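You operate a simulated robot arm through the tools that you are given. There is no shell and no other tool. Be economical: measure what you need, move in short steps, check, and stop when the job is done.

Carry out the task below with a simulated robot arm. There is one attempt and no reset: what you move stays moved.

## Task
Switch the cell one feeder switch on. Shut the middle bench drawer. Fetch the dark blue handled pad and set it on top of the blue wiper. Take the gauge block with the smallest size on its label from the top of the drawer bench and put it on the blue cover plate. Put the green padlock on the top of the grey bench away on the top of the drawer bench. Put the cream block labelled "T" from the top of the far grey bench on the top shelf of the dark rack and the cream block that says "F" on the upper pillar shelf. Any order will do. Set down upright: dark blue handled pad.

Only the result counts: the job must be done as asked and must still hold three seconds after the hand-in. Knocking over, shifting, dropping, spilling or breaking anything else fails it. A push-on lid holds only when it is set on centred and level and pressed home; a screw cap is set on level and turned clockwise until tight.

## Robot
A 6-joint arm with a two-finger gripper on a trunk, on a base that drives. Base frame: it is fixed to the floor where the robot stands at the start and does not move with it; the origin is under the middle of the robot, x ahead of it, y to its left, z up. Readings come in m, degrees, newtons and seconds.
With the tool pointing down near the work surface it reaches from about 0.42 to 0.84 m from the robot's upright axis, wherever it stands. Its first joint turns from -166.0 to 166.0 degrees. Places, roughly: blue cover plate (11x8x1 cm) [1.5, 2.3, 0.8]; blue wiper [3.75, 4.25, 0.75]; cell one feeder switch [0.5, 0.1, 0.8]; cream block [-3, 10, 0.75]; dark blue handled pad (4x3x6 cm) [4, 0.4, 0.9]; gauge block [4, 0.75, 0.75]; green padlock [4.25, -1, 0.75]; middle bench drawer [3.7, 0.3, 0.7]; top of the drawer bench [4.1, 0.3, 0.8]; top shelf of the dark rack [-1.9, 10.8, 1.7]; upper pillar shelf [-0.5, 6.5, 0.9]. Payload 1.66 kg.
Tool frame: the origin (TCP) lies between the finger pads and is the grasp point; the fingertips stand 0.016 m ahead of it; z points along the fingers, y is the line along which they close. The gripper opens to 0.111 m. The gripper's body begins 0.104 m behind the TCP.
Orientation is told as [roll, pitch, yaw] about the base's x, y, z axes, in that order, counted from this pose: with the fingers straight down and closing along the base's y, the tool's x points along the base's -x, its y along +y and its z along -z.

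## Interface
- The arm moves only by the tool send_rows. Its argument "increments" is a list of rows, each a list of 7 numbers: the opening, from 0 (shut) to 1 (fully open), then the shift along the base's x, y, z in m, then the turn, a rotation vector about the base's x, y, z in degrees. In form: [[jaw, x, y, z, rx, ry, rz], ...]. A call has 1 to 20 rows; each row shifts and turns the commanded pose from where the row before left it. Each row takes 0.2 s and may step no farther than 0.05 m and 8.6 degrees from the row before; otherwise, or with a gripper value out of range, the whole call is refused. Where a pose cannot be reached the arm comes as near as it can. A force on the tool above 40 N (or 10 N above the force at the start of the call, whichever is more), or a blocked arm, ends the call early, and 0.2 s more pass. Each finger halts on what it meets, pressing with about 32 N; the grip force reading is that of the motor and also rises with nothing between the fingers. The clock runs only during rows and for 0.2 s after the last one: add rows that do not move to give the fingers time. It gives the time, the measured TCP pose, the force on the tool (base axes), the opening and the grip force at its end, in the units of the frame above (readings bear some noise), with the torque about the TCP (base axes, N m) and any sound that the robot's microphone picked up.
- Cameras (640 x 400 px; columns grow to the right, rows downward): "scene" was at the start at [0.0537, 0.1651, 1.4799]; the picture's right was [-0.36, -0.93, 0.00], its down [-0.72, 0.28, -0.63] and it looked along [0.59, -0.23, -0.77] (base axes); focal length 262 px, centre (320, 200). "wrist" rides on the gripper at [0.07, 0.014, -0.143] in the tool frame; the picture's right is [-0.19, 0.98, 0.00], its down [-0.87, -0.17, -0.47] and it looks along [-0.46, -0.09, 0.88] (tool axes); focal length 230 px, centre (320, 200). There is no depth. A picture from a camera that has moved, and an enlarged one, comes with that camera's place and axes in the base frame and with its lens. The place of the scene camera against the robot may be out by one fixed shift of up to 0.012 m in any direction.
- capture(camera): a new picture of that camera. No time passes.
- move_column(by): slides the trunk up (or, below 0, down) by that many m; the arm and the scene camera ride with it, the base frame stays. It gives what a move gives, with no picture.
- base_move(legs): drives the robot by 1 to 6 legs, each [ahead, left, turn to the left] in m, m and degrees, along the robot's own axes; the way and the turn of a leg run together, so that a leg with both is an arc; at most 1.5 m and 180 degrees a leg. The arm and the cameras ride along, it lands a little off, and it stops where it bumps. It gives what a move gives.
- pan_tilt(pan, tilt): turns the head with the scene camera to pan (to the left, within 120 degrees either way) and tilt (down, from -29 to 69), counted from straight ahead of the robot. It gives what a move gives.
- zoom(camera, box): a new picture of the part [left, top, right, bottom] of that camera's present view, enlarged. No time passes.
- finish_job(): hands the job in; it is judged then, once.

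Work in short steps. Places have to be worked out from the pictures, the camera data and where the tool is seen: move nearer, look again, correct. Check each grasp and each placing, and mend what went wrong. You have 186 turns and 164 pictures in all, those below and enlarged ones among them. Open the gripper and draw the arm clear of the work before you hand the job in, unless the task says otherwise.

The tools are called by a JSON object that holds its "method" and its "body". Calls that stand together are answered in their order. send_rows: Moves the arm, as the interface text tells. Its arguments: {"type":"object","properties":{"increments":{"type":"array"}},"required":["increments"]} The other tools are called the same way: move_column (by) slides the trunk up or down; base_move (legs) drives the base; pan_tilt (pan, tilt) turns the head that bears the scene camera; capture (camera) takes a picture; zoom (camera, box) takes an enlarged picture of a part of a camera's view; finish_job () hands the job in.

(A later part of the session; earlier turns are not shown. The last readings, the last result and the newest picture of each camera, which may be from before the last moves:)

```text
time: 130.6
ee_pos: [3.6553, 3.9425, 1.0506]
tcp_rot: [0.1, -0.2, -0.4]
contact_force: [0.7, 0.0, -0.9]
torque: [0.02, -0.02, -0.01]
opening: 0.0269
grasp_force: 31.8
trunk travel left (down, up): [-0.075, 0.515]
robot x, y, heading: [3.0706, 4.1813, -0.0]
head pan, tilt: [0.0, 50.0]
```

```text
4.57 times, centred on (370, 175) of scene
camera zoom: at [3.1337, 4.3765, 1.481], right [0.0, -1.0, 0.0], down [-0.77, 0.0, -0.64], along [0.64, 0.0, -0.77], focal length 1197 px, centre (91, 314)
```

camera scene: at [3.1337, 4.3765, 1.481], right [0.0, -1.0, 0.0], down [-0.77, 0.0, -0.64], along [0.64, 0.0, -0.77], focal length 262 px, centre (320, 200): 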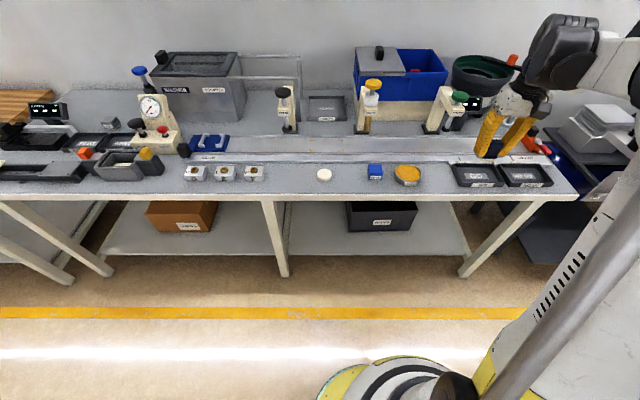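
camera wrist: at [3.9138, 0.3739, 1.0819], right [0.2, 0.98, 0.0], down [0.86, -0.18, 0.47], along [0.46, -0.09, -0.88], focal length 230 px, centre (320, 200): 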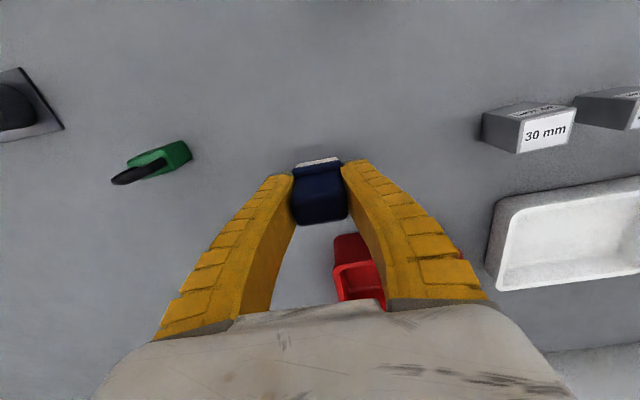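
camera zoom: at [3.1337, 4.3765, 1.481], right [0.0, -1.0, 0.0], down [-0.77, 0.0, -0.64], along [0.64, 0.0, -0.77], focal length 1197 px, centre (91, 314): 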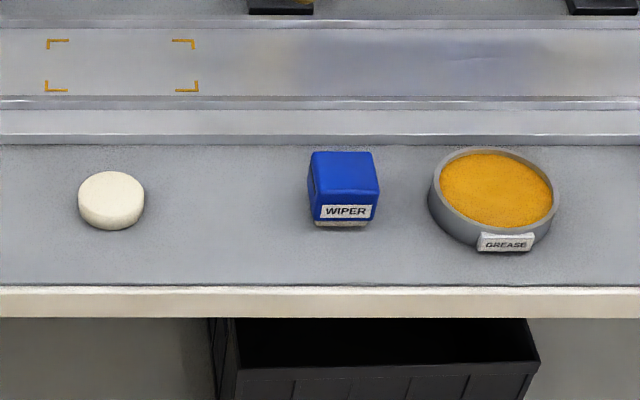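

Wiper located ≈ (3.765, 4.19), top z≈0.88. Move the held pad near it and check with the wrist camera.

{"method": "send_rows", "body": {"increments": [[0, 0.02, 0.045, 0, 0, 0, 0], [0, 0.02, 0.045, 0, 0, 0, 0], [0, 0.02, 0.045, 0, 0, 0, 0], [0, 0, 0.045, 0, 0, 0, 0], [0, 0, 0.045, 0, 0, 0, 0], [0, 0, 0.02, 0, 0, 0, 0], [0, 0, 0, 0, 0, 0, 0]]}}

{"method": "capture", "body": {"camera": "wrist"}}

{"method": "zoom", "body": {"camera": "scene", "box": [280, 110, 460, 210]}}

```text
time: 132.2
ee_pos: [3.7152, 4.1865, 1.05]
tcp_rot: [0.1, -0.2, -0.3]
contact_force: [0.0, 0.1, -1.0]
torque: [0.0, 0.01, 0.01]
opening: 0.027
grasp_force: 31.6
trunk travel left (down, up): [-0.075, 0.515]
robot x, y, heading: [3.0751, 4.1871, 0.0]
head pan, tilt: [0.0, 50.0]
```

```text
94 pictures are left
camera wrist: at [3.6449, 4.1995, 1.1913], right [0.2, 0.98, 0.0], down [0.86, -0.17, 0.47], along [0.47, -0.09, -0.88], focal length 230 px, centre (320, 200)
```

wrist: 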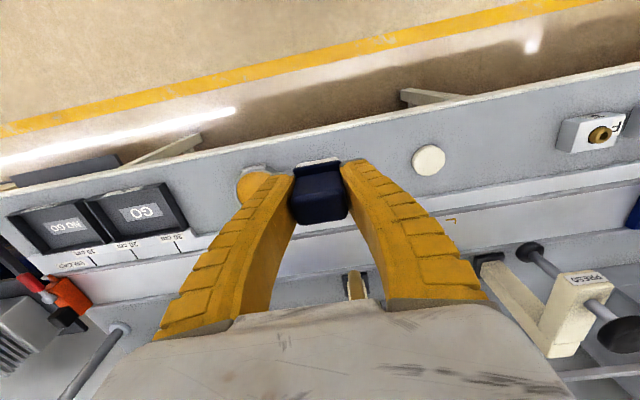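

```text
3.56 times, centred on (370, 160) of scene
camera zoom: at [3.1336, 4.3765, 1.4809], right [0.0, -1.0, 0.0], down [-0.77, 0.0, -0.64], along [0.64, 0.0, -0.77], focal length 931 px, centre (142, 342)
```

zoom: 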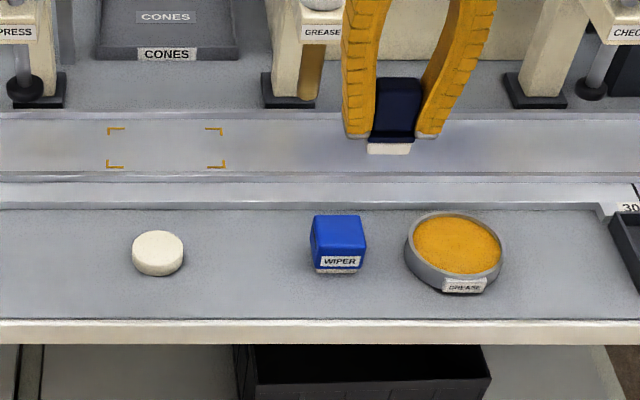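

The pad hides the wiper. Shift right 0.13 m and lower to see it beside the gripper.

{"method": "send_rows", "body": {"increments": [[0, 0, -0.045, -0.02, 0, 0, 0], [0, 0, -0.045, -0.02, 0, 0, 0], [0, 0, -0.04, -0.01, 0, 0, 0], [0, 0, 0, 0, 0, 0, 0]]}}

{"method": "capture", "body": {"camera": "wrist"}}

```text
time: 133.2
ee_pos: [3.7159, 4.0551, 0.9997]
tcp_rot: [0.1, -0.2, -0.4]
contact_force: [-0.4, 0.3, -1.1]
torque: [0.06, -0.04, -0.02]
opening: 0.0273
grasp_force: 32.7
trunk travel left (down, up): [-0.075, 0.515]
robot x, y, heading: [3.0736, 4.1875, 0.2]
head pan, tilt: [0.0, 50.0]
```

```text
92 pictures are left
camera wrist: at [3.6465, 4.0688, 1.1409], right [0.19, 0.98, 0.0], down [0.86, -0.17, 0.47], along [0.47, -0.09, -0.88], focal length 230 px, centre (320, 200)
```

wrist: 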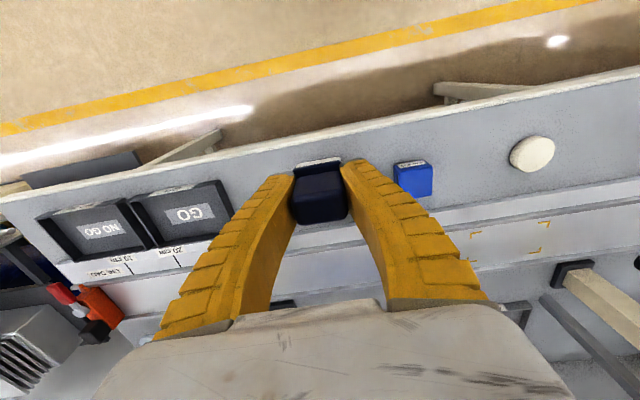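

{"method": "zoom", "body": {"camera": "wrist", "box": [370, 130, 470, 230]}}

```text
4.00 times, centred on (420, 180) of wrist
camera zoom: at [3.6465, 4.0688, 1.1409], right [0.19, 0.98, 0.0], down [0.86, -0.17, 0.47], along [0.47, -0.09, -0.88], focal length 920 px, centre (-80, 280)
```

zoom: 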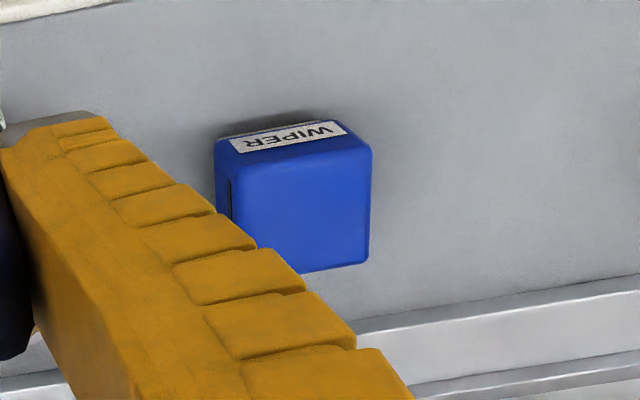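

Wiper top centre ≈ (3.800, 4.174, 0.851). Move the pad directly above it and lower to ~0.91.

{"method": "send_rows", "body": {"increments": [[0, 0.028, 0.04, 0, 0, 0, 0], [0, 0.028, 0.04, 0, 0, 0, 0], [0, 0.028, 0.039, -0.01, 0, 0, 0], [0, 0, 0, -0.04, 0, 0, 0], [0, 0, 0, -0.03, 0, 0, 0], [0, 0, 0, -0.01, 0, 0, 0], [0, 0, 0, 0, 0, 0, 0]]}}

{"method": "zoom", "body": {"camera": "scene", "box": [310, 120, 430, 200]}}

{"method": "zoom", "body": {"camera": "wrist", "box": [240, 100, 400, 250]}}

```text
time: 134.8
ee_pos: [3.7991, 4.1754, 0.9093]
tcp_rot: [0.1, -0.2, -0.3]
contact_force: [-0.4, -0.4, -0.6]
torque: [0.02, 0.01, -0.01]
opening: 0.0269
grasp_force: 31.9
trunk travel left (down, up): [-0.075, 0.515]
robot x, y, heading: [3.0786, 4.1851, -0.1]
head pan, tilt: [0.0, 50.0]
```

```text
5.00 times, centred on (370, 160) of scene
camera zoom: at [3.1336, 4.3765, 1.4809], right [0.0, -1.0, 0.0], down [-0.77, 0.0, -0.64], along [0.64, 0.0, -0.77], focal length 1309 px, centre (70, 400)
```

zoom: 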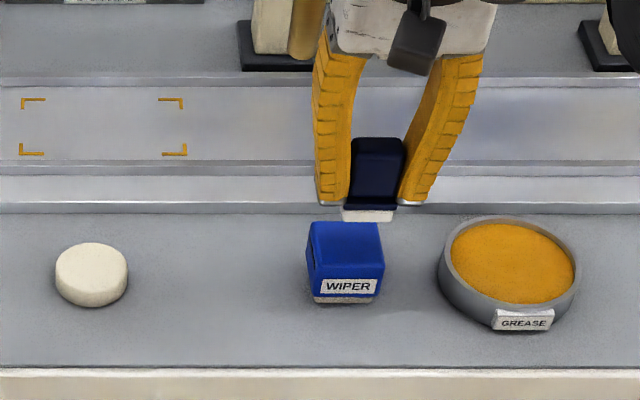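

```text
2.67 times, centred on (320, 175) of wrist
camera zoom: at [3.7304, 4.189, 1.0504], right [0.19, 0.98, 0.0], down [0.86, -0.17, 0.47], along [0.47, -0.09, -0.88], focal length 614 px, centre (320, 267)
```

zoom: 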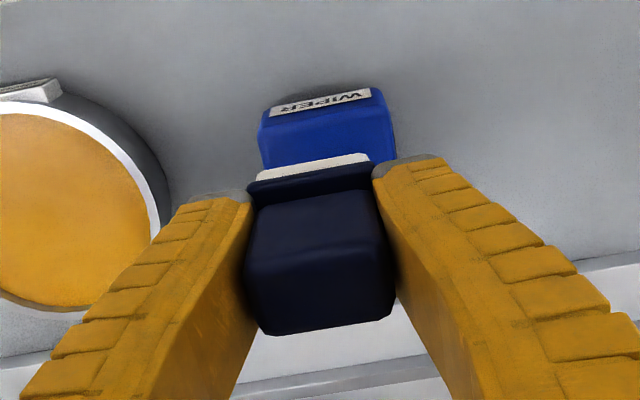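

Pad appears ~7 mm right and ~4 mm far of the wiper's centre. Correct and lower until contact.

{"method": "send_rows", "body": {"increments": [[0, -0.004, 0.007, -0.01, 0, 0, 0], [0, 0, 0, -0.01, 0, 0, 0], [0, 0, 0, -0.006, 0, 0, 0], [0, 0, 0, 0, 0, 0, 0]]}}

{"method": "zoom", "body": {"camera": "scene", "box": [310, 120, 430, 200]}}

{"method": "zoom", "body": {"camera": "wrist", "box": [240, 100, 400, 250]}}

```text
time: 135.8
ee_pos: [3.7956, 4.1829, 0.8837]
tcp_rot: [0.1, -0.2, -0.4]
contact_force: [0.2, -0.7, -1.4]
torque: [-0.02, 0.0, 0.0]
opening: 0.0272
grasp_force: 31.8
trunk travel left (down, up): [-0.075, 0.515]
robot x, y, heading: [3.0756, 4.1857, 0.1]
head pan, tilt: [0.0, 50.0]
```

```text
5.00 times, centred on (370, 160) of scene
camera zoom: at [3.1337, 4.3766, 1.4809], right [0.0, -1.0, 0.0], down [-0.77, 0.0, -0.64], along [0.64, 0.0, -0.77], focal length 1309 px, centre (70, 400)
```

zoom: 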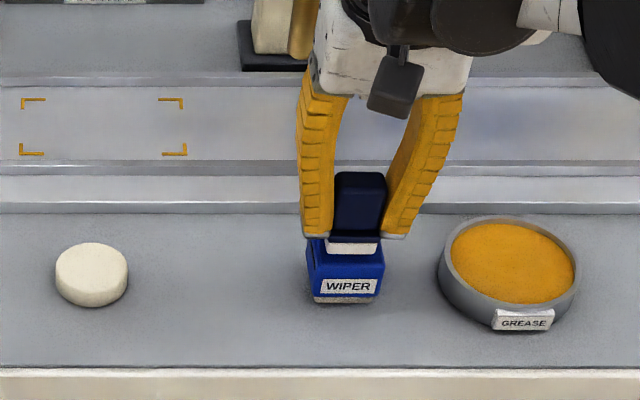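

```text
2.67 times, centred on (320, 175) of wrist
camera zoom: at [3.7263, 4.1962, 1.0249], right [0.19, 0.98, 0.0], down [0.86, -0.17, 0.47], along [0.47, -0.09, -0.88], focal length 614 px, centre (320, 267)
```

zoom: 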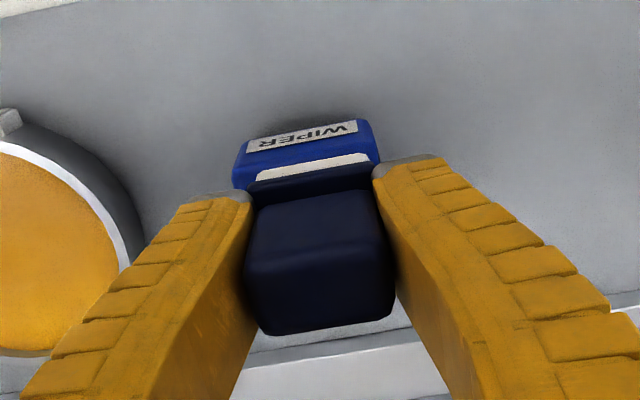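

Well centred. Lower to contact in small steps.

{"method": "send_rows", "body": {"increments": [[0, 0, 0, -0.004, 0, 0, 0], [0, 0, 0, -0.003, 0, 0, 0], [0, 0, 0, -0.003, 0, 0, 0], [0, 0, 0, 0, 0, 0, 0]]}}

```text
time: 136.8
ee_pos: [3.7955, 4.1821, 0.8756]
tcp_rot: [0.1, -0.2, -0.3]
contact_force: [0.7, -0.7, -0.4]
torque: [-0.01, 0.0, -0.01]
opening: 0.0272
grasp_force: 31.7
trunk travel left (down, up): [-0.075, 0.515]
robot x, y, heading: [3.0745, 4.184, -0.1]
head pan, tilt: [0.0, 50.0]
```

{"method": "send_rows", "body": {"increments": [[0, 0, 0, -0.003, 0, 0, 0], [0, 0, 0, -0.002, 0, 0, 0], [0, 0, 0, -0.002, 0, 0, 0], [0, 0, 0, 0, 0, 0, 0]]}}

{"method": "zoom", "body": {"camera": "scene", "box": [340, 140, 400, 190]}}

```text
time: 137.8
ee_pos: [3.7947, 4.1829, 0.8701]
tcp_rot: [0.1, -0.3, -0.3]
contact_force: [6.0, -1.6, 30.2]
torque: [0.0, -0.28, 0.0]
opening: 0.0339
grasp_force: 31.5
trunk travel left (down, up): [-0.075, 0.515]
robot x, y, heading: [3.0756, 4.1858, 0.1]
head pan, tilt: [0.0, 50.0]
```

```text
8.00 times, centred on (370, 165) of scene
camera zoom: at [3.1313, 4.3764, 1.4812], right [0.0, -1.0, 0.0], down [-0.77, 0.0, -0.64], along [0.64, 0.0, -0.77], focal length 2094 px, centre (-80, 480)
```

zoom: 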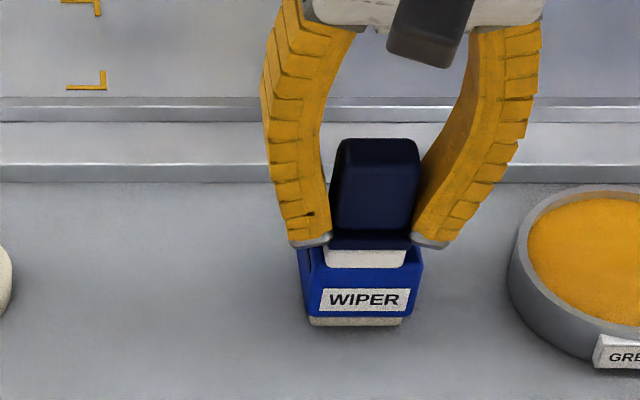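

Firm contact. Ease up and release.

{"method": "send_rows", "body": {"increments": [[0, 0, 0, 0.003, 0, 0, 0], [0.4, 0, 0, 0, 0, 0, 0], [0.7, 0, 0, 0, 0, 0, 0], [0.7, 0, 0, 0, 0, 0, 0], [0.7, 0, 0, 0.03, 0, 0, 0], [0.7, 0, 0, 0.04, 0, 0, 0], [0.7, 0, 0, 0.05, 0, 0, 0]]}}

{"method": "zoom", "body": {"camera": "scene", "box": [330, 110, 420, 190]}}

{"method": "capture", "body": {"camera": "wrist"}}

```text
time: 139.3
ee_pos: [3.7954, 4.1834, 0.9906]
tcp_rot: [0.1, -0.3, -0.3]
contact_force: [0.4, -0.1, 0.2]
torque: [-0.01, -0.02, -0.01]
opening: 0.0789
grasp_force: 1.1
trunk travel left (down, up): [-0.075, 0.515]
robot x, y, heading: [3.0727, 4.1839, -0.2]
head pan, tilt: [0.0, 50.0]
```

```text
5.00 times, centred on (375, 150) of scene
camera zoom: at [3.1334, 4.3765, 1.481], right [0.0, -1.0, 0.0], down [-0.77, 0.0, -0.64], along [0.64, 0.0, -0.77], focal length 1309 px, centre (45, 450)
```

zoom: 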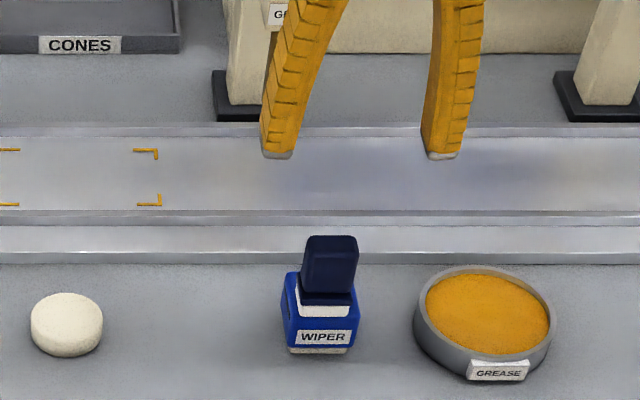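

```text
84 pictures are left
camera wrist: at [3.7258, 4.1959, 1.1315], right [0.19, 0.98, 0.0], down [0.86, -0.17, 0.47], along [0.47, -0.09, -0.88], focal length 230 px, centre (320, 200)
```

wrist: 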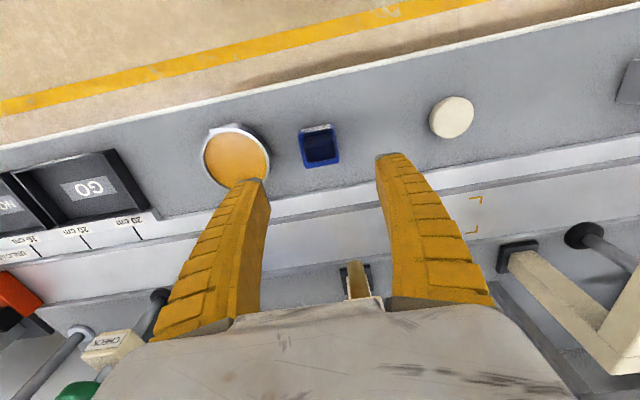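

Pad stands upright on the wiper. Now raise/draw in, and return to the drawer bench for the 20 mm block.

{"method": "send_rows", "body": {"increments": [[0.7, 0, 0, 0.04, 0, 0, 0], [0.7, -0.03, 0, 0.03, 0, 0, 0], [0.7, -0.045, 0, 0, 0, 0, 0], [0.7, -0.045, 0, 0, 0, 0, 0], [0.7, -0.045, 0, 0, 0, 0, 0], [0.7, 0, 0, 0, 0, 0, 0]]}}

{"method": "base_move", "body": {"legs": [[-0.42, 0, 0], [0, -1.5, 0], [0, -1.5, 0], [0, -0.53, 0], [0.5, 0, 0]]}}

{"method": "capture", "body": {"camera": "scene"}}

```text
time: 140.8
ee_pos: [3.6291, 4.1824, 1.0585]
tcp_rot: [0.2, -0.3, -0.3]
contact_force: [0.3, 0.0, 0.0]
torque: [0.0, -0.05, -0.01]
opening: 0.0791
grasp_force: 1.3
trunk travel left (down, up): [-0.075, 0.515]
robot x, y, heading: [3.0662, 4.1824, -0.0]
head pan, tilt: [0.0, 50.0]
```

```text
time: 162.6
ee_pos: [3.7283, 0.6598, 1.0602]
tcp_rot: [0.1, -0.2, -0.2]
contact_force: [0.0, 0.4, -0.3]
torque: [-0.02, 0.05, 0.01]
opening: 0.0792
grasp_force: 1.0
trunk travel left (down, up): [-0.075, 0.515]
robot x, y, heading: [3.1693, 0.659, 0.0]
head pan, tilt: [0.0, 50.0]
```

```text
83 pictures are left
camera scene: at [3.2303, 0.8527, 1.4809], right [0.0, -1.0, 0.0], down [-0.77, 0.0, -0.64], along [0.64, 0.0, -0.77], focal length 262 px, centre (320, 200)
```

scene: 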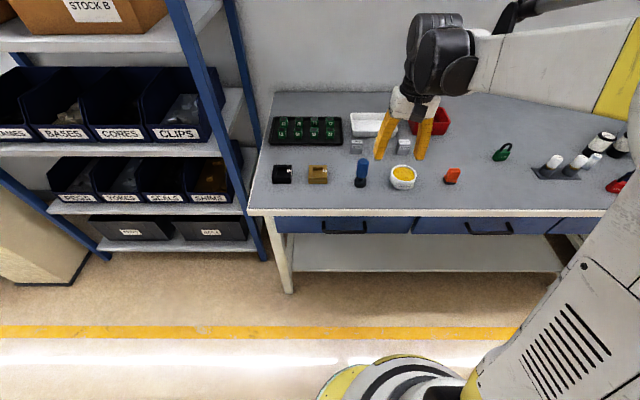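

Orange pad is fine. 20 mm block ≈ (3.98, 0.71). Move TCP near and look.

{"method": "send_rows", "body": {"increments": [[0.7, 0.045, 0.02, 0, 0, 0, 0], [0.7, 0.045, 0.02, 0, 0, 0, 0], [0.7, 0.045, 0.01, -0.01, 0, 0, 0], [0.7, 0.045, 0, -0.02, 0, 0, 0], [0.7, 0.02, 0, -0.03, 0, 0, 0], [0.7, 0, 0, 0, 0, 0, 0]]}}

{"method": "capture", "body": {"camera": "wrist"}}

```text
time: 164.0
ee_pos: [3.9275, 0.7089, 0.9991]
tcp_rot: [0.1, -0.3, -0.2]
contact_force: [0.0, 0.7, 0.1]
torque: [0.01, 0.06, -0.02]
opening: 0.0792
grasp_force: 1.1
trunk travel left (down, up): [-0.075, 0.515]
robot x, y, heading: [3.1729, 0.6597, 0.3]
head pan, tilt: [0.0, 50.0]
```

```text
82 pictures are left
camera wrist: at [3.8576, 0.7222, 1.14], right [0.19, 0.98, 0.0], down [0.86, -0.17, 0.47], along [0.47, -0.09, -0.88], focal length 230 px, centre (320, 200)
```

wrist: 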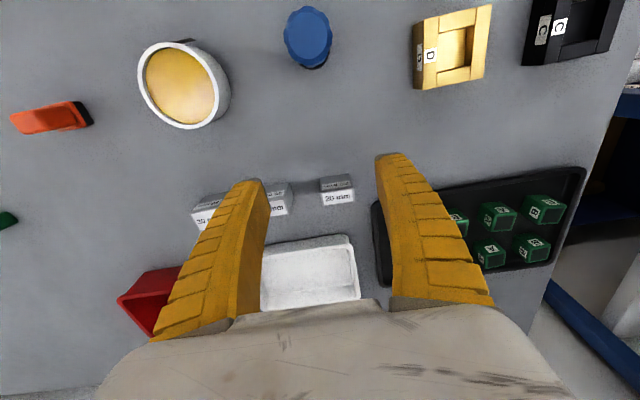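

20 mm block ≈ (3.991, 0.717), top ≈0.89. Narrow the jaw a bit, move over and lower partway.

{"method": "send_rows", "body": {"increments": [[0.62, 0.03, 0.004, -0.01, 0, 0, 0], [0.62, 0.03, 0.004, -0.02, 0, 0, 0], [0.62, 0, 0, -0.025, 0, 0, 0], [0.62, 0, 0, 0, 0, 0, 0]]}}

{"method": "capture", "body": {"camera": "wrist"}}

{"method": "zoom", "body": {"camera": "scene", "box": [310, 100, 450, 190]}}

```text
time: 165.0
ee_pos: [3.9876, 0.7182, 0.9441]
tcp_rot: [0.1, -0.1, -0.3]
contact_force: [0.7, 0.1, -0.8]
torque: [0.0, 0.03, 0.0]
opening: 0.0702
grasp_force: 1.2
trunk travel left (down, up): [-0.075, 0.515]
robot x, y, heading: [3.1702, 0.6592, 0.2]
head pan, tilt: [0.0, 50.0]
```

```text
81 pictures are left
camera wrist: at [3.9177, 0.7306, 1.0858], right [0.19, 0.98, 0.0], down [0.86, -0.17, 0.47], along [0.47, -0.09, -0.88], focal length 230 px, centre (320, 200)
```

wrist: 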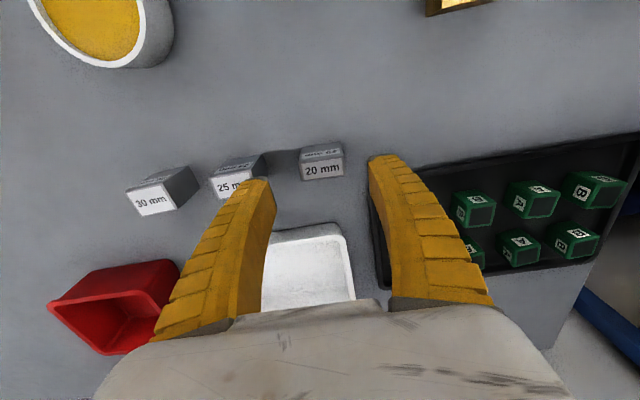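

```text
4.44 times, centred on (380, 145) of scene
camera zoom: at [3.2299, 0.8527, 1.481], right [0.0, -1.0, 0.0], down [-0.77, 0.0, -0.64], along [0.64, 0.0, -0.77], focal length 1164 px, centre (53, 444)
```

zoom: 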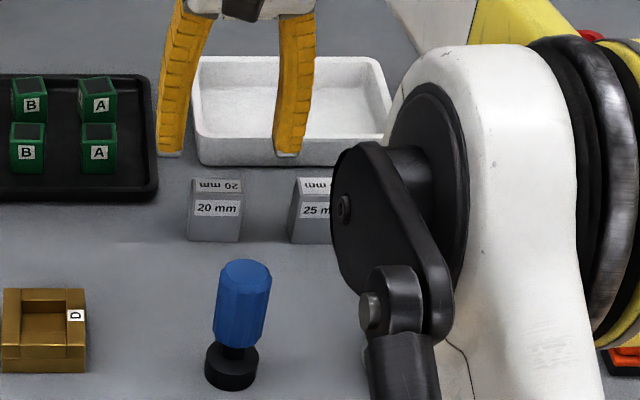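

Block top centre ≈ (3.998, 0.717, 0.88). Descend to z≈0.868 and grip.

{"method": "send_rows", "body": {"increments": [[0.62, 0.009, -0.001, -0.02, 0, 0, 0], [0.62, 0, 0, -0.03, 0, 0, 0], [0.62, 0, 0, -0.018, 0, 0, 0], [0.62, 0, 0, -0.006, 0, 0, 0], [0.62, 0, 0, 0, 0, 0, 0]]}}

{"method": "capture", "body": {"camera": "wrist"}}

```text
time: 166.2
ee_pos: [3.996, 0.7166, 0.8702]
tcp_rot: [0.1, -0.2, -0.2]
contact_force: [0.0, -0.3, 0.3]
torque: [0.0, -0.01, -0.01]
opening: 0.0704
grasp_force: 1.4
trunk travel left (down, up): [-0.075, 0.515]
robot x, y, heading: [3.1706, 0.6575, 0.4]
head pan, tilt: [0.0, 50.0]
```

```text
79 pictures are left
camera wrist: at [3.9264, 0.7292, 1.0115], right [0.19, 0.98, 0.0], down [0.86, -0.17, 0.47], along [0.47, -0.09, -0.88], focal length 230 px, centre (320, 200)
```

wrist: 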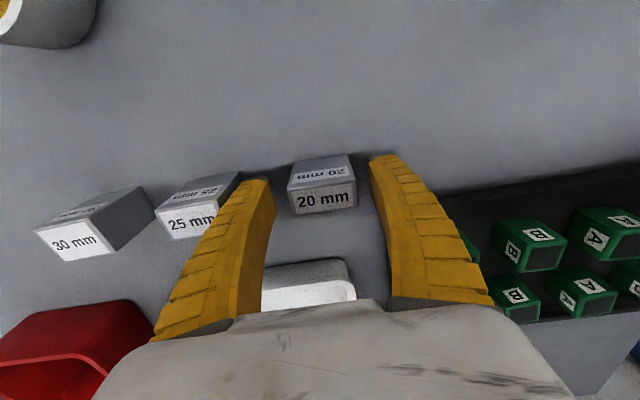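

{"method": "send_rows", "body": {"increments": [[0.62, 0.001, 0, -0.004, 0, 0, 0], [0.2, 0, 0, 0, 0, 0, 0], [0, 0, 0, 0, 0, 0, 0], [0, 0, 0, 0, 0, 0, 0], [0, 0, 0, 0, 0, 0, 0], [0, 0, 0, 0.005, 0, 0, 0], [0, 0, 0, 0.02, 0, 0, 0], [0, 0, 0, 0.03, 0, 0, 0], [0, 0, 0, 0.04, 0, 0, 0]]}}

{"method": "capture", "body": {"camera": "wrist"}}

```text
time: 168.2
ee_pos: [3.9961, 0.7173, 0.9618]
tcp_rot: [0.1, -0.2, -0.2]
contact_force: [0.5, 0.5, -1.2]
torque: [0.0, 0.01, -0.02]
opening: 0.0367
grasp_force: 31.9
trunk travel left (down, up): [-0.075, 0.515]
robot x, y, heading: [3.172, 0.6623, 0.1]
head pan, tilt: [0.0, 50.0]
```

```text
78 pictures are left
camera wrist: at [3.9277, 0.7301, 1.1032], right [0.19, 0.98, 0.0], down [0.86, -0.17, 0.47], along [0.47, -0.09, -0.88], focal length 230 px, centre (320, 200)
```

wrist: 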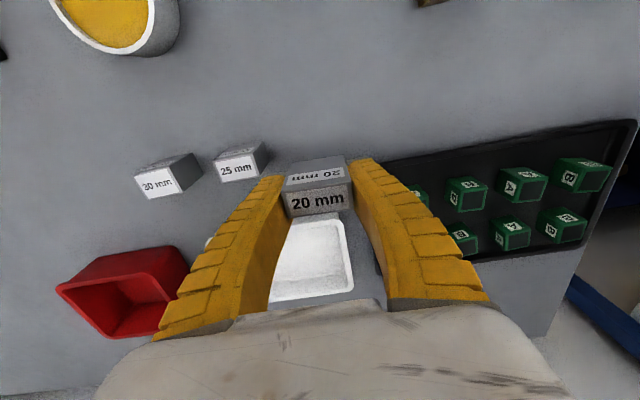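

20 mm block held. Raise, draw in, back off and turn toward the cover plate table.

{"method": "send_rows", "body": {"increments": [[0, 0, 0, 0.045, 0, 0, 0], [0, -0.02, 0, 0.04, 0, 0, 0], [0, -0.045, 0, 0.02, 0, 0, 0], [0, -0.049, 0, 0, 0, 0, 0], [0, -0.049, 0, 0, 0, 0, 0], [0, -0.049, 0, 0, 0, 0, 0], [0, -0.049, 0, 0, 0, 0, 0]]}}

{"method": "base_move", "body": {"legs": [[-0.6, 0, 0], [0, 0.7, 0], [0, 0, 120]]}}

{"method": "pan_tilt", "body": {"pan": 0, "tilt": 30}}

{"method": "capture", "body": {"camera": "scene"}}

```text
time: 169.8
ee_pos: [3.7321, 0.7168, 1.0665]
tcp_rot: [0.0, -0.2, -0.3]
contact_force: [0.4, 0.9, -1.0]
torque: [0.0, -0.01, 0.0]
opening: 0.0365
grasp_force: 32.3
trunk travel left (down, up): [-0.075, 0.515]
robot x, y, heading: [3.1718, 0.6592, 0.2]
head pan, tilt: [0.0, 50.0]
```

```text
time: 181.7
ee_pos: [2.2271, 1.8187, 1.0662]
tcp_rot: [0.1, -0.2, 120.5]
contact_force: [-0.1, 0.3, -1.6]
torque: [-0.02, 0.02, -0.03]
opening: 0.0364
grasp_force: 31.3
trunk travel left (down, up): [-0.075, 0.515]
robot x, y, heading: [2.5617, 1.363, 120.9]
head pan, tilt: [0.0, 50.0]
```

```text
time: 182.5
ee_pos: [2.2263, 1.8186, 1.0669]
tcp_rot: [0.2, -0.2, 120.5]
contact_force: [-0.4, -0.1, -1.7]
torque: [0.0, 0.02, 0.01]
opening: 0.0363
grasp_force: 32.0
trunk travel left (down, up): [-0.075, 0.515]
robot x, y, heading: [2.5636, 1.3609, 120.7]
head pan, tilt: [0.0, 30.0]
```

```text
77 pictures are left
camera scene: at [2.3658, 1.3284, 1.5104], right [0.86, 0.51, 0.0], down [0.26, -0.43, -0.87], along [-0.44, 0.74, -0.5], focal length 262 px, centre (320, 200)
```

scene: 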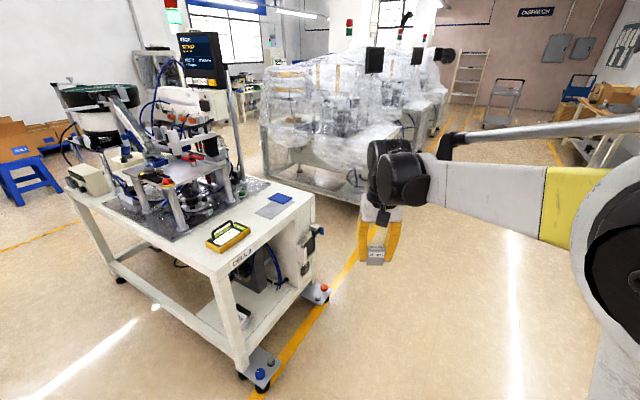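

Blue plate on the CELL 2 table near (1.54, 2.29). Turn to face −x and line up with it.

{"method": "base_move", "body": {"legs": [[0, 0, 59.3], [0, -0.93, 0], [0.3, 0, 0]]}}

{"method": "pan_tilt", "body": {"pan": 0, "tilt": 45}}

{"method": "capture", "body": {"camera": "scene"}}

{"method": "capture", "body": {"camera": "wrist"}}

```text
time: 191.7
ee_pos: [1.6915, 2.2344, 1.0659]
tcp_rot: [0.2, -0.2, -179.8]
contact_force: [0.1, 0.3, -0.5]
torque: [0.0, -0.03, -0.03]
opening: 0.0364
grasp_force: 32.0
trunk travel left (down, up): [-0.075, 0.515]
robot x, y, heading: [2.2557, 2.2934, -179.6]
head pan, tilt: [0.0, 30.0]
```

```text
time: 192.4
ee_pos: [1.6912, 2.234, 1.0673]
tcp_rot: [0.1, -0.2, -179.9]
contact_force: [0.4, -0.7, -0.1]
torque: [0.03, 0.01, -0.01]
opening: 0.0361
grasp_force: 32.1
trunk travel left (down, up): [-0.075, 0.515]
robot x, y, heading: [2.253, 2.2939, -179.5]
head pan, tilt: [0.0, 45.0]
```

```text
76 pictures are left
camera scene: at [2.1968, 2.1057, 1.4879], right [-0.01, 1.0, 0.0], down [0.71, 0.01, -0.71], along [-0.71, -0.01, -0.71], focal length 262 px, centre (320, 200)
```

scene: 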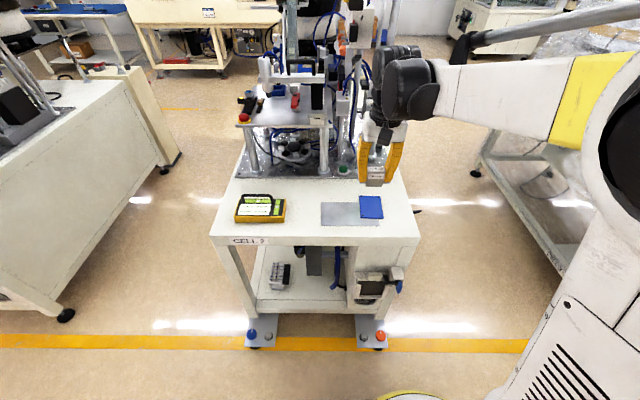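

```text
75 pictures are left
camera wrist: at [1.7621, 2.2206, 1.2082], right [-0.19, -0.98, 0.0], down [-0.86, 0.17, 0.47], along [-0.47, 0.09, -0.88], focal length 230 px, centre (320, 200)
```

wrist: 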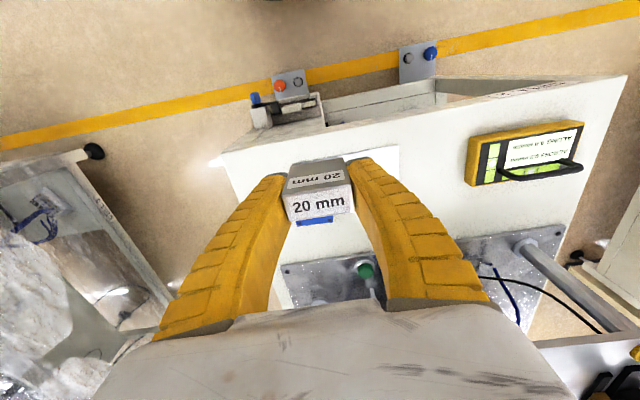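

The block hides the plate in the wrist view. Shift aside 0.12 m in y and lower a bit to measure it.

{"method": "send_rows", "body": {"increments": [[0, 0, 0.045, -0.02, 0, 0, 0], [0, 0, 0.045, -0.02, 0, 0, 0], [0, 0, 0.04, -0.02, 0, 0, 0], [0, 0, 0, 0, 0, 0, 0]]}}

{"method": "capture", "body": {"camera": "wrist"}}

{"method": "zoom", "body": {"camera": "scene", "box": [310, 160, 430, 235]}}

```text
time: 193.4
ee_pos: [1.6911, 2.3649, 1.0078]
tcp_rot: [0.0, -0.2, -179.7]
contact_force: [0.8, 0.0, -1.6]
torque: [0.01, 0.03, -0.01]
opening: 0.0365
grasp_force: 31.7
trunk travel left (down, up): [-0.075, 0.515]
robot x, y, heading: [2.2562, 2.2903, -179.6]
head pan, tilt: [0.0, 45.0]
```

```text
74 pictures are left
camera wrist: at [1.7619, 2.3515, 1.1481], right [-0.19, -0.98, 0.0], down [-0.86, 0.17, 0.47], along [-0.47, 0.09, -0.88], focal length 230 px, centre (320, 200)
```

wrist: 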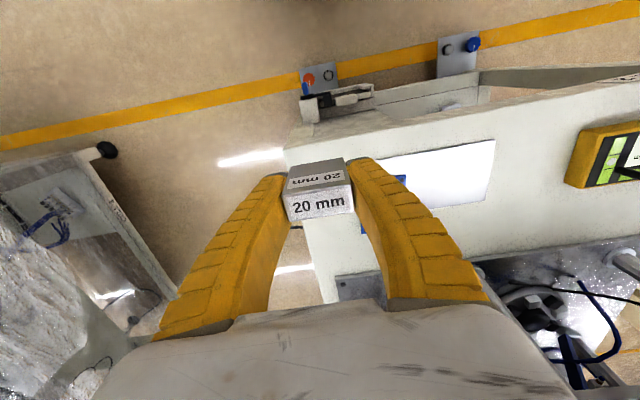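

```text
5.33 times, centred on (370, 198) of scene
camera zoom: at [2.1967, 2.1059, 1.4879], right [-0.01, 1.0, 0.0], down [0.71, 0.01, -0.71], along [-0.71, -0.01, -0.71], focal length 1396 px, centre (53, 213)
```

zoom: 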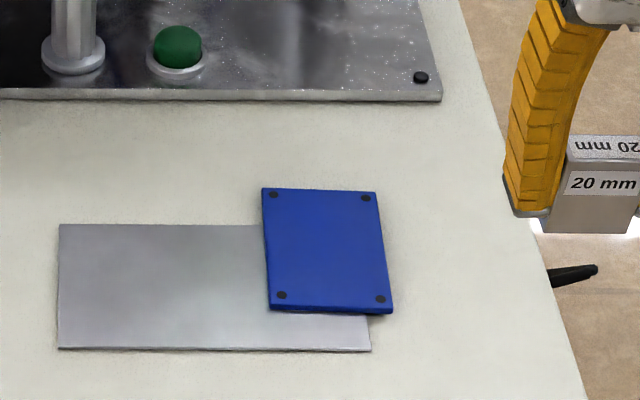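

Plate centre ≈ (1.552, 2.284), surface z≈0.81–0.82. Move above its centre and lower to z≈0.88.

{"method": "send_rows", "body": {"increments": [[0, -0.035, -0.02, 0, 0, 0, 0], [0, -0.035, -0.02, 0, 0, 0, 0], [0, -0.035, -0.02, -0.02, 0, 0, 0], [0, -0.034, -0.021, -0.02, 0, 0, 0], [0, 0, 0, -0.04, 0, 0, 0], [0, 0, 0, -0.04, 0, 0, 0], [0, 0, 0, 0, 0, 0, 0]]}}

{"method": "capture", "body": {"camera": "wrist"}}

{"method": "zoom", "body": {"camera": "scene", "box": [310, 150, 430, 225]}}

```text
time: 195.1
ee_pos: [1.5534, 2.282, 0.8859]
tcp_rot: [0.1, -0.1, -179.8]
contact_force: [0.2, 0.4, -0.7]
torque: [0.02, 0.02, 0.04]
opening: 0.0364
grasp_force: 31.8
trunk travel left (down, up): [-0.075, 0.515]
robot x, y, heading: [2.2563, 2.2935, -179.2]
head pan, tilt: [0.0, 45.0]
```

```text
72 pictures are left
camera wrist: at [1.623, 2.269, 1.027], right [-0.19, -0.98, 0.0], down [-0.86, 0.17, 0.47], along [-0.47, 0.09, -0.88], focal length 230 px, centre (320, 200)
```

wrist: 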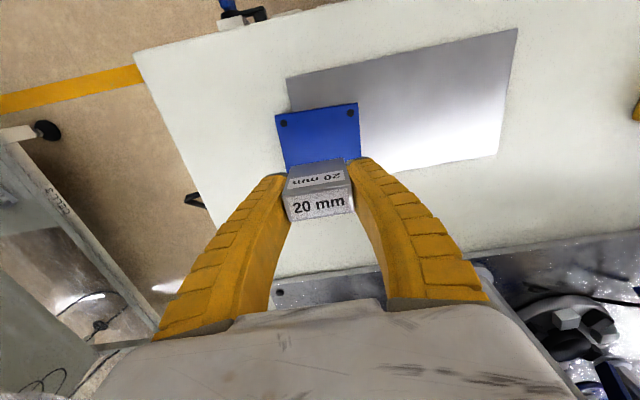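

```text
5.33 times, centred on (370, 188) of scene
camera zoom: at [2.1965, 2.1056, 1.4878], right [-0.01, 1.0, 0.0], down [0.71, 0.01, -0.71], along [-0.71, -0.01, -0.71], focal length 1396 px, centre (53, 267)
```

zoom: 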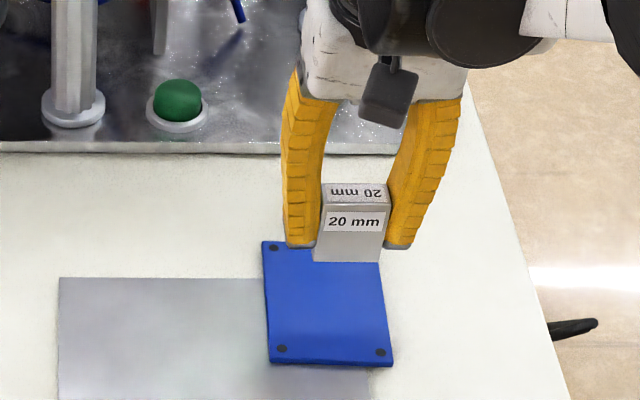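

Shift −6 mm in both, then lower to contact.

{"method": "send_rows", "body": {"increments": [[0, -0.006, -0.006, -0.01, 0, 0, 0], [0, 0, 0, -0.012, 0, 0, 0], [0, 0, 0, -0.005, 0, 0, 0], [0, 0, 0, -0.004, 0, 0, 0], [0, 0, 0, 0, 0, 0, 0]]}}

{"method": "zoom", "body": {"camera": "scene", "box": [340, 165, 410, 225]}}

```text
time: 196.2
ee_pos: [1.5467, 2.2779, 0.8572]
tcp_rot: [0.1, -0.2, -179.8]
contact_force: [-0.1, -0.1, -1.3]
torque: [-0.01, 0.02, 0.02]
opening: 0.0362
grasp_force: 32.3
trunk travel left (down, up): [-0.075, 0.515]
robot x, y, heading: [2.253, 2.294, -179.4]
head pan, tilt: [0.0, 45.0]
```

```text
6.67 times, centred on (375, 195) of scene
camera zoom: at [2.1967, 2.1057, 1.4878], right [-0.01, 1.0, 0.0], down [0.71, 0.01, -0.71], along [-0.71, -0.01, -0.71], focal length 1745 px, centre (-47, 233)
```

zoom: 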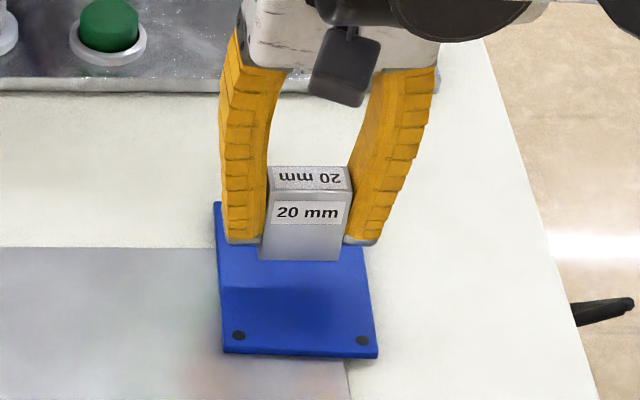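

{"method": "send_rows", "body": {"increments": [[0, 0, 0, -0.004, 0, 0, 0], [0, 0, 0, -0.003, 0, 0, 0], [0, 0, 0, -0.003, 0, 0, 0], [0, 0, 0, -0.003, 0, 0, 0], [0, 0, 0, 0, 0, 0, 0]]}}

```text
time: 197.4
ee_pos: [1.5473, 2.2769, 0.8424]
tcp_rot: [0.1, -0.2, -179.8]
contact_force: [-0.2, -0.3, -2.1]
torque: [0.0, -0.03, -0.01]
opening: 0.0362
grasp_force: 32.0
trunk travel left (down, up): [-0.075, 0.515]
robot x, y, heading: [2.2545, 2.2896, -179.5]
head pan, tilt: [0.0, 45.0]
```

{"method": "send_rows", "body": {"increments": [[0, 0, 0, -0.003, 0, 0, 0], [0, 0, 0, -0.003, 0, 0, 0], [0, 0, 0, -0.002, 0, 0, 0], [0, 0, 0, 0, 0, 0, 0]]}}

{"method": "zoom", "body": {"camera": "scene", "box": [340, 165, 410, 225]}}

```text
time: 198.4
ee_pos: [1.5461, 2.2775, 0.8345]
tcp_rot: [0.0, -0.2, -179.8]
contact_force: [-0.3, 0.1, -0.1]
torque: [-0.01, -0.01, 0.02]
opening: 0.0361
grasp_force: 32.0
trunk travel left (down, up): [-0.075, 0.515]
robot x, y, heading: [2.2554, 2.2959, -179.8]
head pan, tilt: [0.0, 45.0]
```

```text
6.67 times, centred on (375, 195) of scene
camera zoom: at [2.1967, 2.1057, 1.4878], right [-0.01, 1.0, 0.0], down [0.71, 0.01, -0.71], along [-0.71, -0.01, -0.71], focal length 1745 px, centre (-47, 233)
```

zoom: 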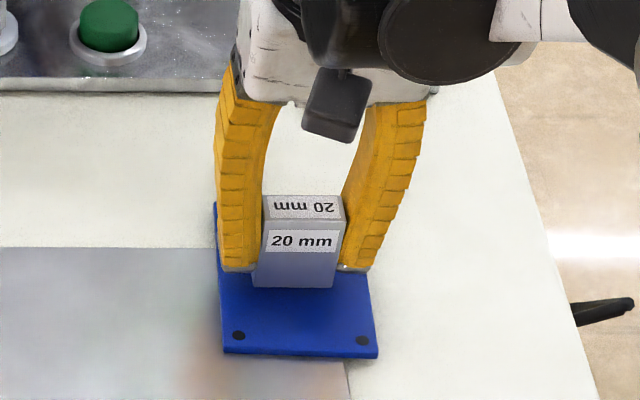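

{"method": "send_rows", "body": {"increments": [[0, 0, 0, -0.003, 0, 0, 0], [0, 0, 0, -0.002, 0, 0, 0], [0, 0, 0, -0.002, 0, 0, 0], [0, 0, 0, -0.002, 0, 0, 0], [0, 0, 0, 0, 0, 0, 0]]}}

```text
time: 199.7
ee_pos: [1.5471, 2.2774, 0.8278]
tcp_rot: [0.1, -0.2, -179.8]
contact_force: [-4.8, 1.1, 13.0]
torque: [-0.02, 0.04, 0.0]
opening: 0.0379
grasp_force: 32.5
trunk travel left (down, up): [-0.075, 0.515]
robot x, y, heading: [2.2548, 2.2959, -179.5]
head pan, tilt: [0.0, 45.0]
```

Contact (13 N) at z≈0.828. Ease up a touch and release.

{"method": "send_rows", "body": {"increments": [[0, 0, 0, 0.001, 0, 0, 0], [0.4, 0, 0, 0, 0, 0, 0], [0.62, 0, 0, 0, 0, 0, 0], [0.62, 0, 0, 0, 0, 0, 0], [0.62, 0, 0, 0.03, 0, 0, 0], [0.62, 0, 0, 0.04, 0, 0, 0], [0.62, 0, 0, 0.05, 0, 0, 0], [0.62, 0, 0, 0.05, 0, 0, 0], [0.62, 0, 0, 0.04, 0, 0, 0]]}}

{"method": "zoom", "body": {"camera": "scene", "box": [330, 155, 420, 225]}}

```text
time: 201.7
ee_pos: [1.5465, 2.2773, 1.0373]
tcp_rot: [0.2, -0.3, -179.8]
contact_force: [0.4, 1.0, 0.0]
torque: [0.0, 0.01, -0.02]
opening: 0.0704
grasp_force: 1.2
trunk travel left (down, up): [-0.075, 0.515]
robot x, y, heading: [2.254, 2.2947, -179.6]
head pan, tilt: [0.0, 45.0]
```

```text
5.71 times, centred on (375, 190) of scene
camera zoom: at [2.197, 2.1057, 1.4879], right [-0.01, 1.0, 0.0], down [0.71, 0.01, -0.71], along [-0.71, -0.01, -0.71], focal length 1496 px, centre (6, 257)
```

zoom: 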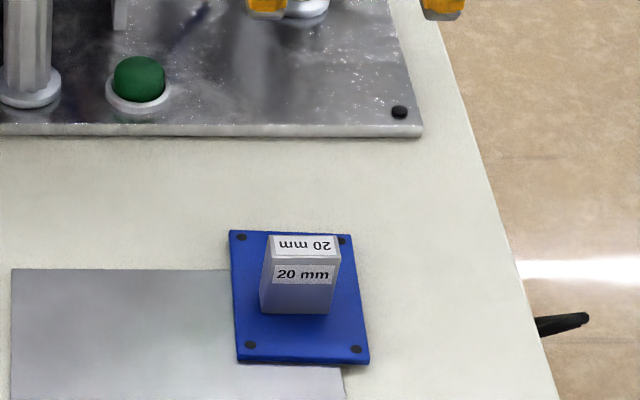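

Block rests on the blue plate. Draw in the arm, back off, face +y and survey the route north.

{"method": "send_rows", "body": {"increments": [[0.62, 0.045, 0, 0.02, 0, 0, 0], [0.62, 0.045, 0, 0, 0, 0, 0], [0.62, 0.045, 0, 0, 0, 0, 0], [0.62, 0.03, 0, 0, 0, 0, 0]]}}

{"method": "base_move", "body": {"legs": [[-0.35, 0, 0], [0, 0, -90]]}}

{"method": "pan_tilt", "body": {"pan": 15, "tilt": 15}}

{"method": "capture", "body": {"camera": "scene"}}

```text
time: 202.7
ee_pos: [1.7125, 2.2772, 1.0561]
tcp_rot: [0.2, -0.2, -179.8]
contact_force: [0.2, 1.6, 0.9]
torque: [-0.02, 0.01, -0.03]
opening: 0.0708
grasp_force: 0.7
trunk travel left (down, up): [-0.075, 0.515]
robot x, y, heading: [2.2565, 2.2914, -179.7]
head pan, tilt: [0.0, 45.0]
```

```text
time: 208.7
ee_pos: [2.5828, 2.8421, 1.0565]
tcp_rot: [0.0, -0.2, 90.3]
contact_force: [0.0, 0.2, 0.0]
torque: [0.0, -0.01, 0.02]
opening: 0.0704
grasp_force: 0.5
trunk travel left (down, up): [-0.075, 0.515]
robot x, y, heading: [2.6036, 2.2954, 91.0]
head pan, tilt: [0.0, 45.0]
```

```text
time: 209.7
ee_pos: [2.5831, 2.8398, 1.0565]
tcp_rot: [0.1, -0.2, 90.3]
contact_force: [0.7, -0.6, 0.1]
torque: [0.01, -0.01, -0.01]
opening: 0.0707
grasp_force: 1.4
trunk travel left (down, up): [-0.075, 0.515]
robot x, y, heading: [2.6021, 2.2985, 91.0]
head pan, tilt: [15.0, 15.0]
```

```text
67 pictures are left
camera scene: at [2.3892, 2.3677, 1.5346], right [0.96, 0.27, 0.0], down [0.07, -0.25, -0.97], along [-0.26, 0.93, -0.26], focal length 262 px, centre (320, 200)
```

scene: 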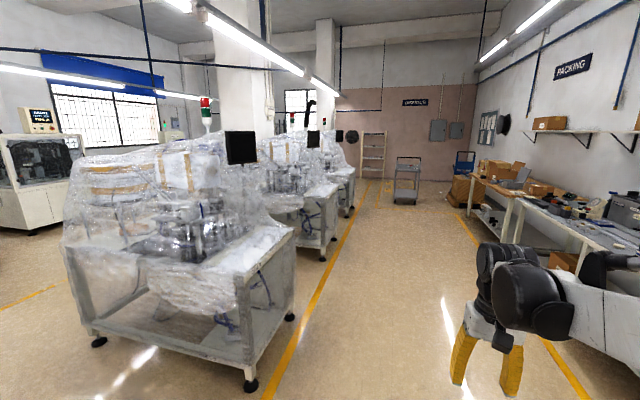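

Walkway is clear to a cart near (2.7, 8.1). Drive along +y to y≈6.6 and look left.

{"method": "base_move", "body": {"legs": [[1.5, 0, -1], [1.5, 0, 0], [1.3, 0, 0]]}}

{"method": "pan_tilt", "body": {"pan": 50, "tilt": 15}}

{"method": "capture", "body": {"camera": "scene"}}

```text
time: 230.3
ee_pos: [2.595, 7.153, 1.0564]
tcp_rot: [0.1, -0.2, 89.5]
contact_force: [-0.9, 0.0, -0.4]
torque: [-0.02, 0.01, 0.01]
opening: 0.0705
grasp_force: 1.3
trunk travel left (down, up): [-0.075, 0.515]
robot x, y, heading: [2.605, 6.6115, 89.6]
head pan, tilt: [15.0, 15.0]
```

```text
time: 231.3
ee_pos: [2.5946, 7.152, 1.0562]
tcp_rot: [0.1, -0.2, 89.5]
contact_force: [0.0, -0.5, -0.7]
torque: [0.01, 0.0, -0.01]
opening: 0.0706
grasp_force: 1.6
trunk travel left (down, up): [-0.075, 0.515]
robot x, y, heading: [2.6064, 6.6118, 89.9]
head pan, tilt: [50.0, 15.0]
```

```text
66 pictures are left
camera scene: at [2.3469, 6.6523, 1.5347], right [0.64, 0.76, 0.0], down [0.2, -0.17, -0.97], along [-0.74, 0.62, -0.26], focal length 262 px, centre (320, 200)
```

scene: 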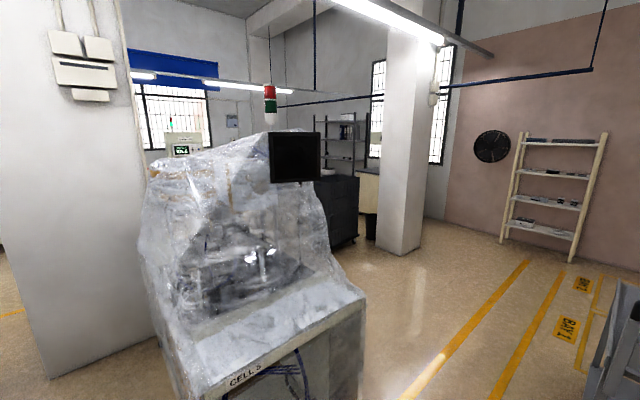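

Second pillar near (0.5, 9.6), dark rack beyond. Turn to face −x and strafe north past CELL 5.

{"method": "base_move", "body": {"legs": [[0, 0, 90], [0.1, 0, 0], [0, -0.95, 0]]}}

{"method": "pan_tilt", "body": {"pan": -25, "tilt": 20}}

{"method": "capture", "body": {"camera": "scene"}}

```text
time: 240.9
ee_pos: [1.9524, 7.5351, 1.0572]
tcp_rot: [0.1, -0.2, -179.4]
contact_force: [1.0, 1.0, 0.1]
torque: [-0.03, -0.01, 0.0]
opening: 0.0706
grasp_force: 1.2
trunk travel left (down, up): [-0.075, 0.515]
robot x, y, heading: [2.4939, 7.5593, -178.9]
head pan, tilt: [50.0, 15.0]
```

```text
time: 242.4
ee_pos: [1.952, 7.5375, 1.0569]
tcp_rot: [0.1, -0.2, -179.3]
contact_force: [-0.1, 0.1, -0.2]
torque: [0.0, 0.01, 0.0]
opening: 0.0705
grasp_force: 0.8
trunk travel left (down, up): [-0.075, 0.515]
robot x, y, heading: [2.494, 7.5595, -179.0]
head pan, tilt: [-25.0, 20.0]
```

```text
65 pictures are left
camera scene: at [2.4351, 7.4082, 1.5265], right [0.41, 0.91, 0.0], down [0.31, -0.14, -0.94], along [-0.86, 0.38, -0.34], focal length 262 px, centre (320, 200)
```

scene: 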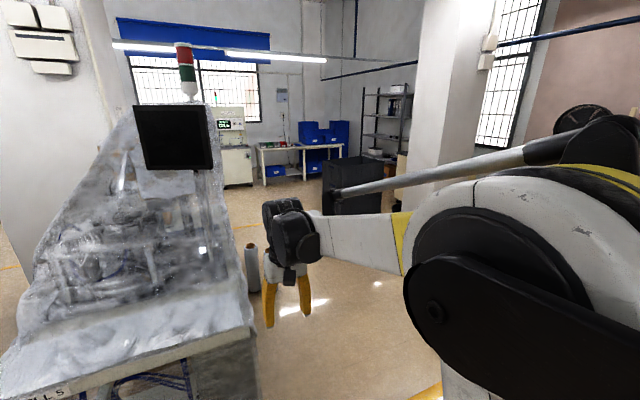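

Corridor y≈8–9 leads west. Move diagonally around the machine corner, then west.

{"method": "base_move", "body": {"legs": [[0.2, -0.3, -1], [0.5, -0.5, 0], [1.5, 0, 0], [0.9, 0, 0]]}}

{"method": "pan_tilt", "body": {"pan": -25, "tilt": 20}}

{"method": "capture", "body": {"camera": "scene"}}

```text
time: 244.2
ee_pos: [1.8025, 7.7608, 1.0569]
tcp_rot: [-0.1, -0.2, 179.7]
contact_force: [0.9, -0.4, -0.3]
torque: [0.08, 0.06, 0.03]
opening: 0.0704
grasp_force: 1.3
trunk travel left (down, up): [-0.075, 0.515]
robot x, y, heading: [2.3466, 7.7742, -180.1]
head pan, tilt: [-25.0, 20.0]
stopped in leg 1: the robot was blocked; the commanded pose is now the measured one
```

```text
time: 244.8
ee_pos: [1.8026, 7.7619, 1.0556]
tcp_rot: [0.0, -0.1, 179.7]
contact_force: [0.1, 0.7, -0.6]
torque: [-0.01, -0.02, 0.01]
opening: 0.0705
grasp_force: 0.8
trunk travel left (down, up): [-0.075, 0.515]
robot x, y, heading: [2.343, 7.7754, -179.9]
head pan, tilt: [-25.0, 20.0]
```

```text
64 pictures are left
camera scene: at [2.2834, 7.6272, 1.5265], right [0.42, 0.91, 0.0], down [0.31, -0.14, -0.94], along [-0.85, 0.4, -0.34], focal length 262 px, centre (320, 200)
```

scene: 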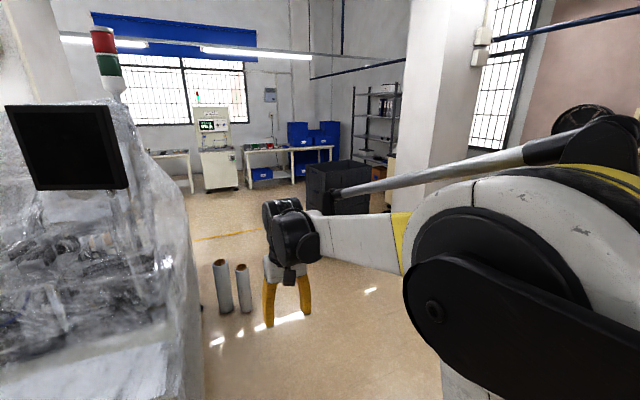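

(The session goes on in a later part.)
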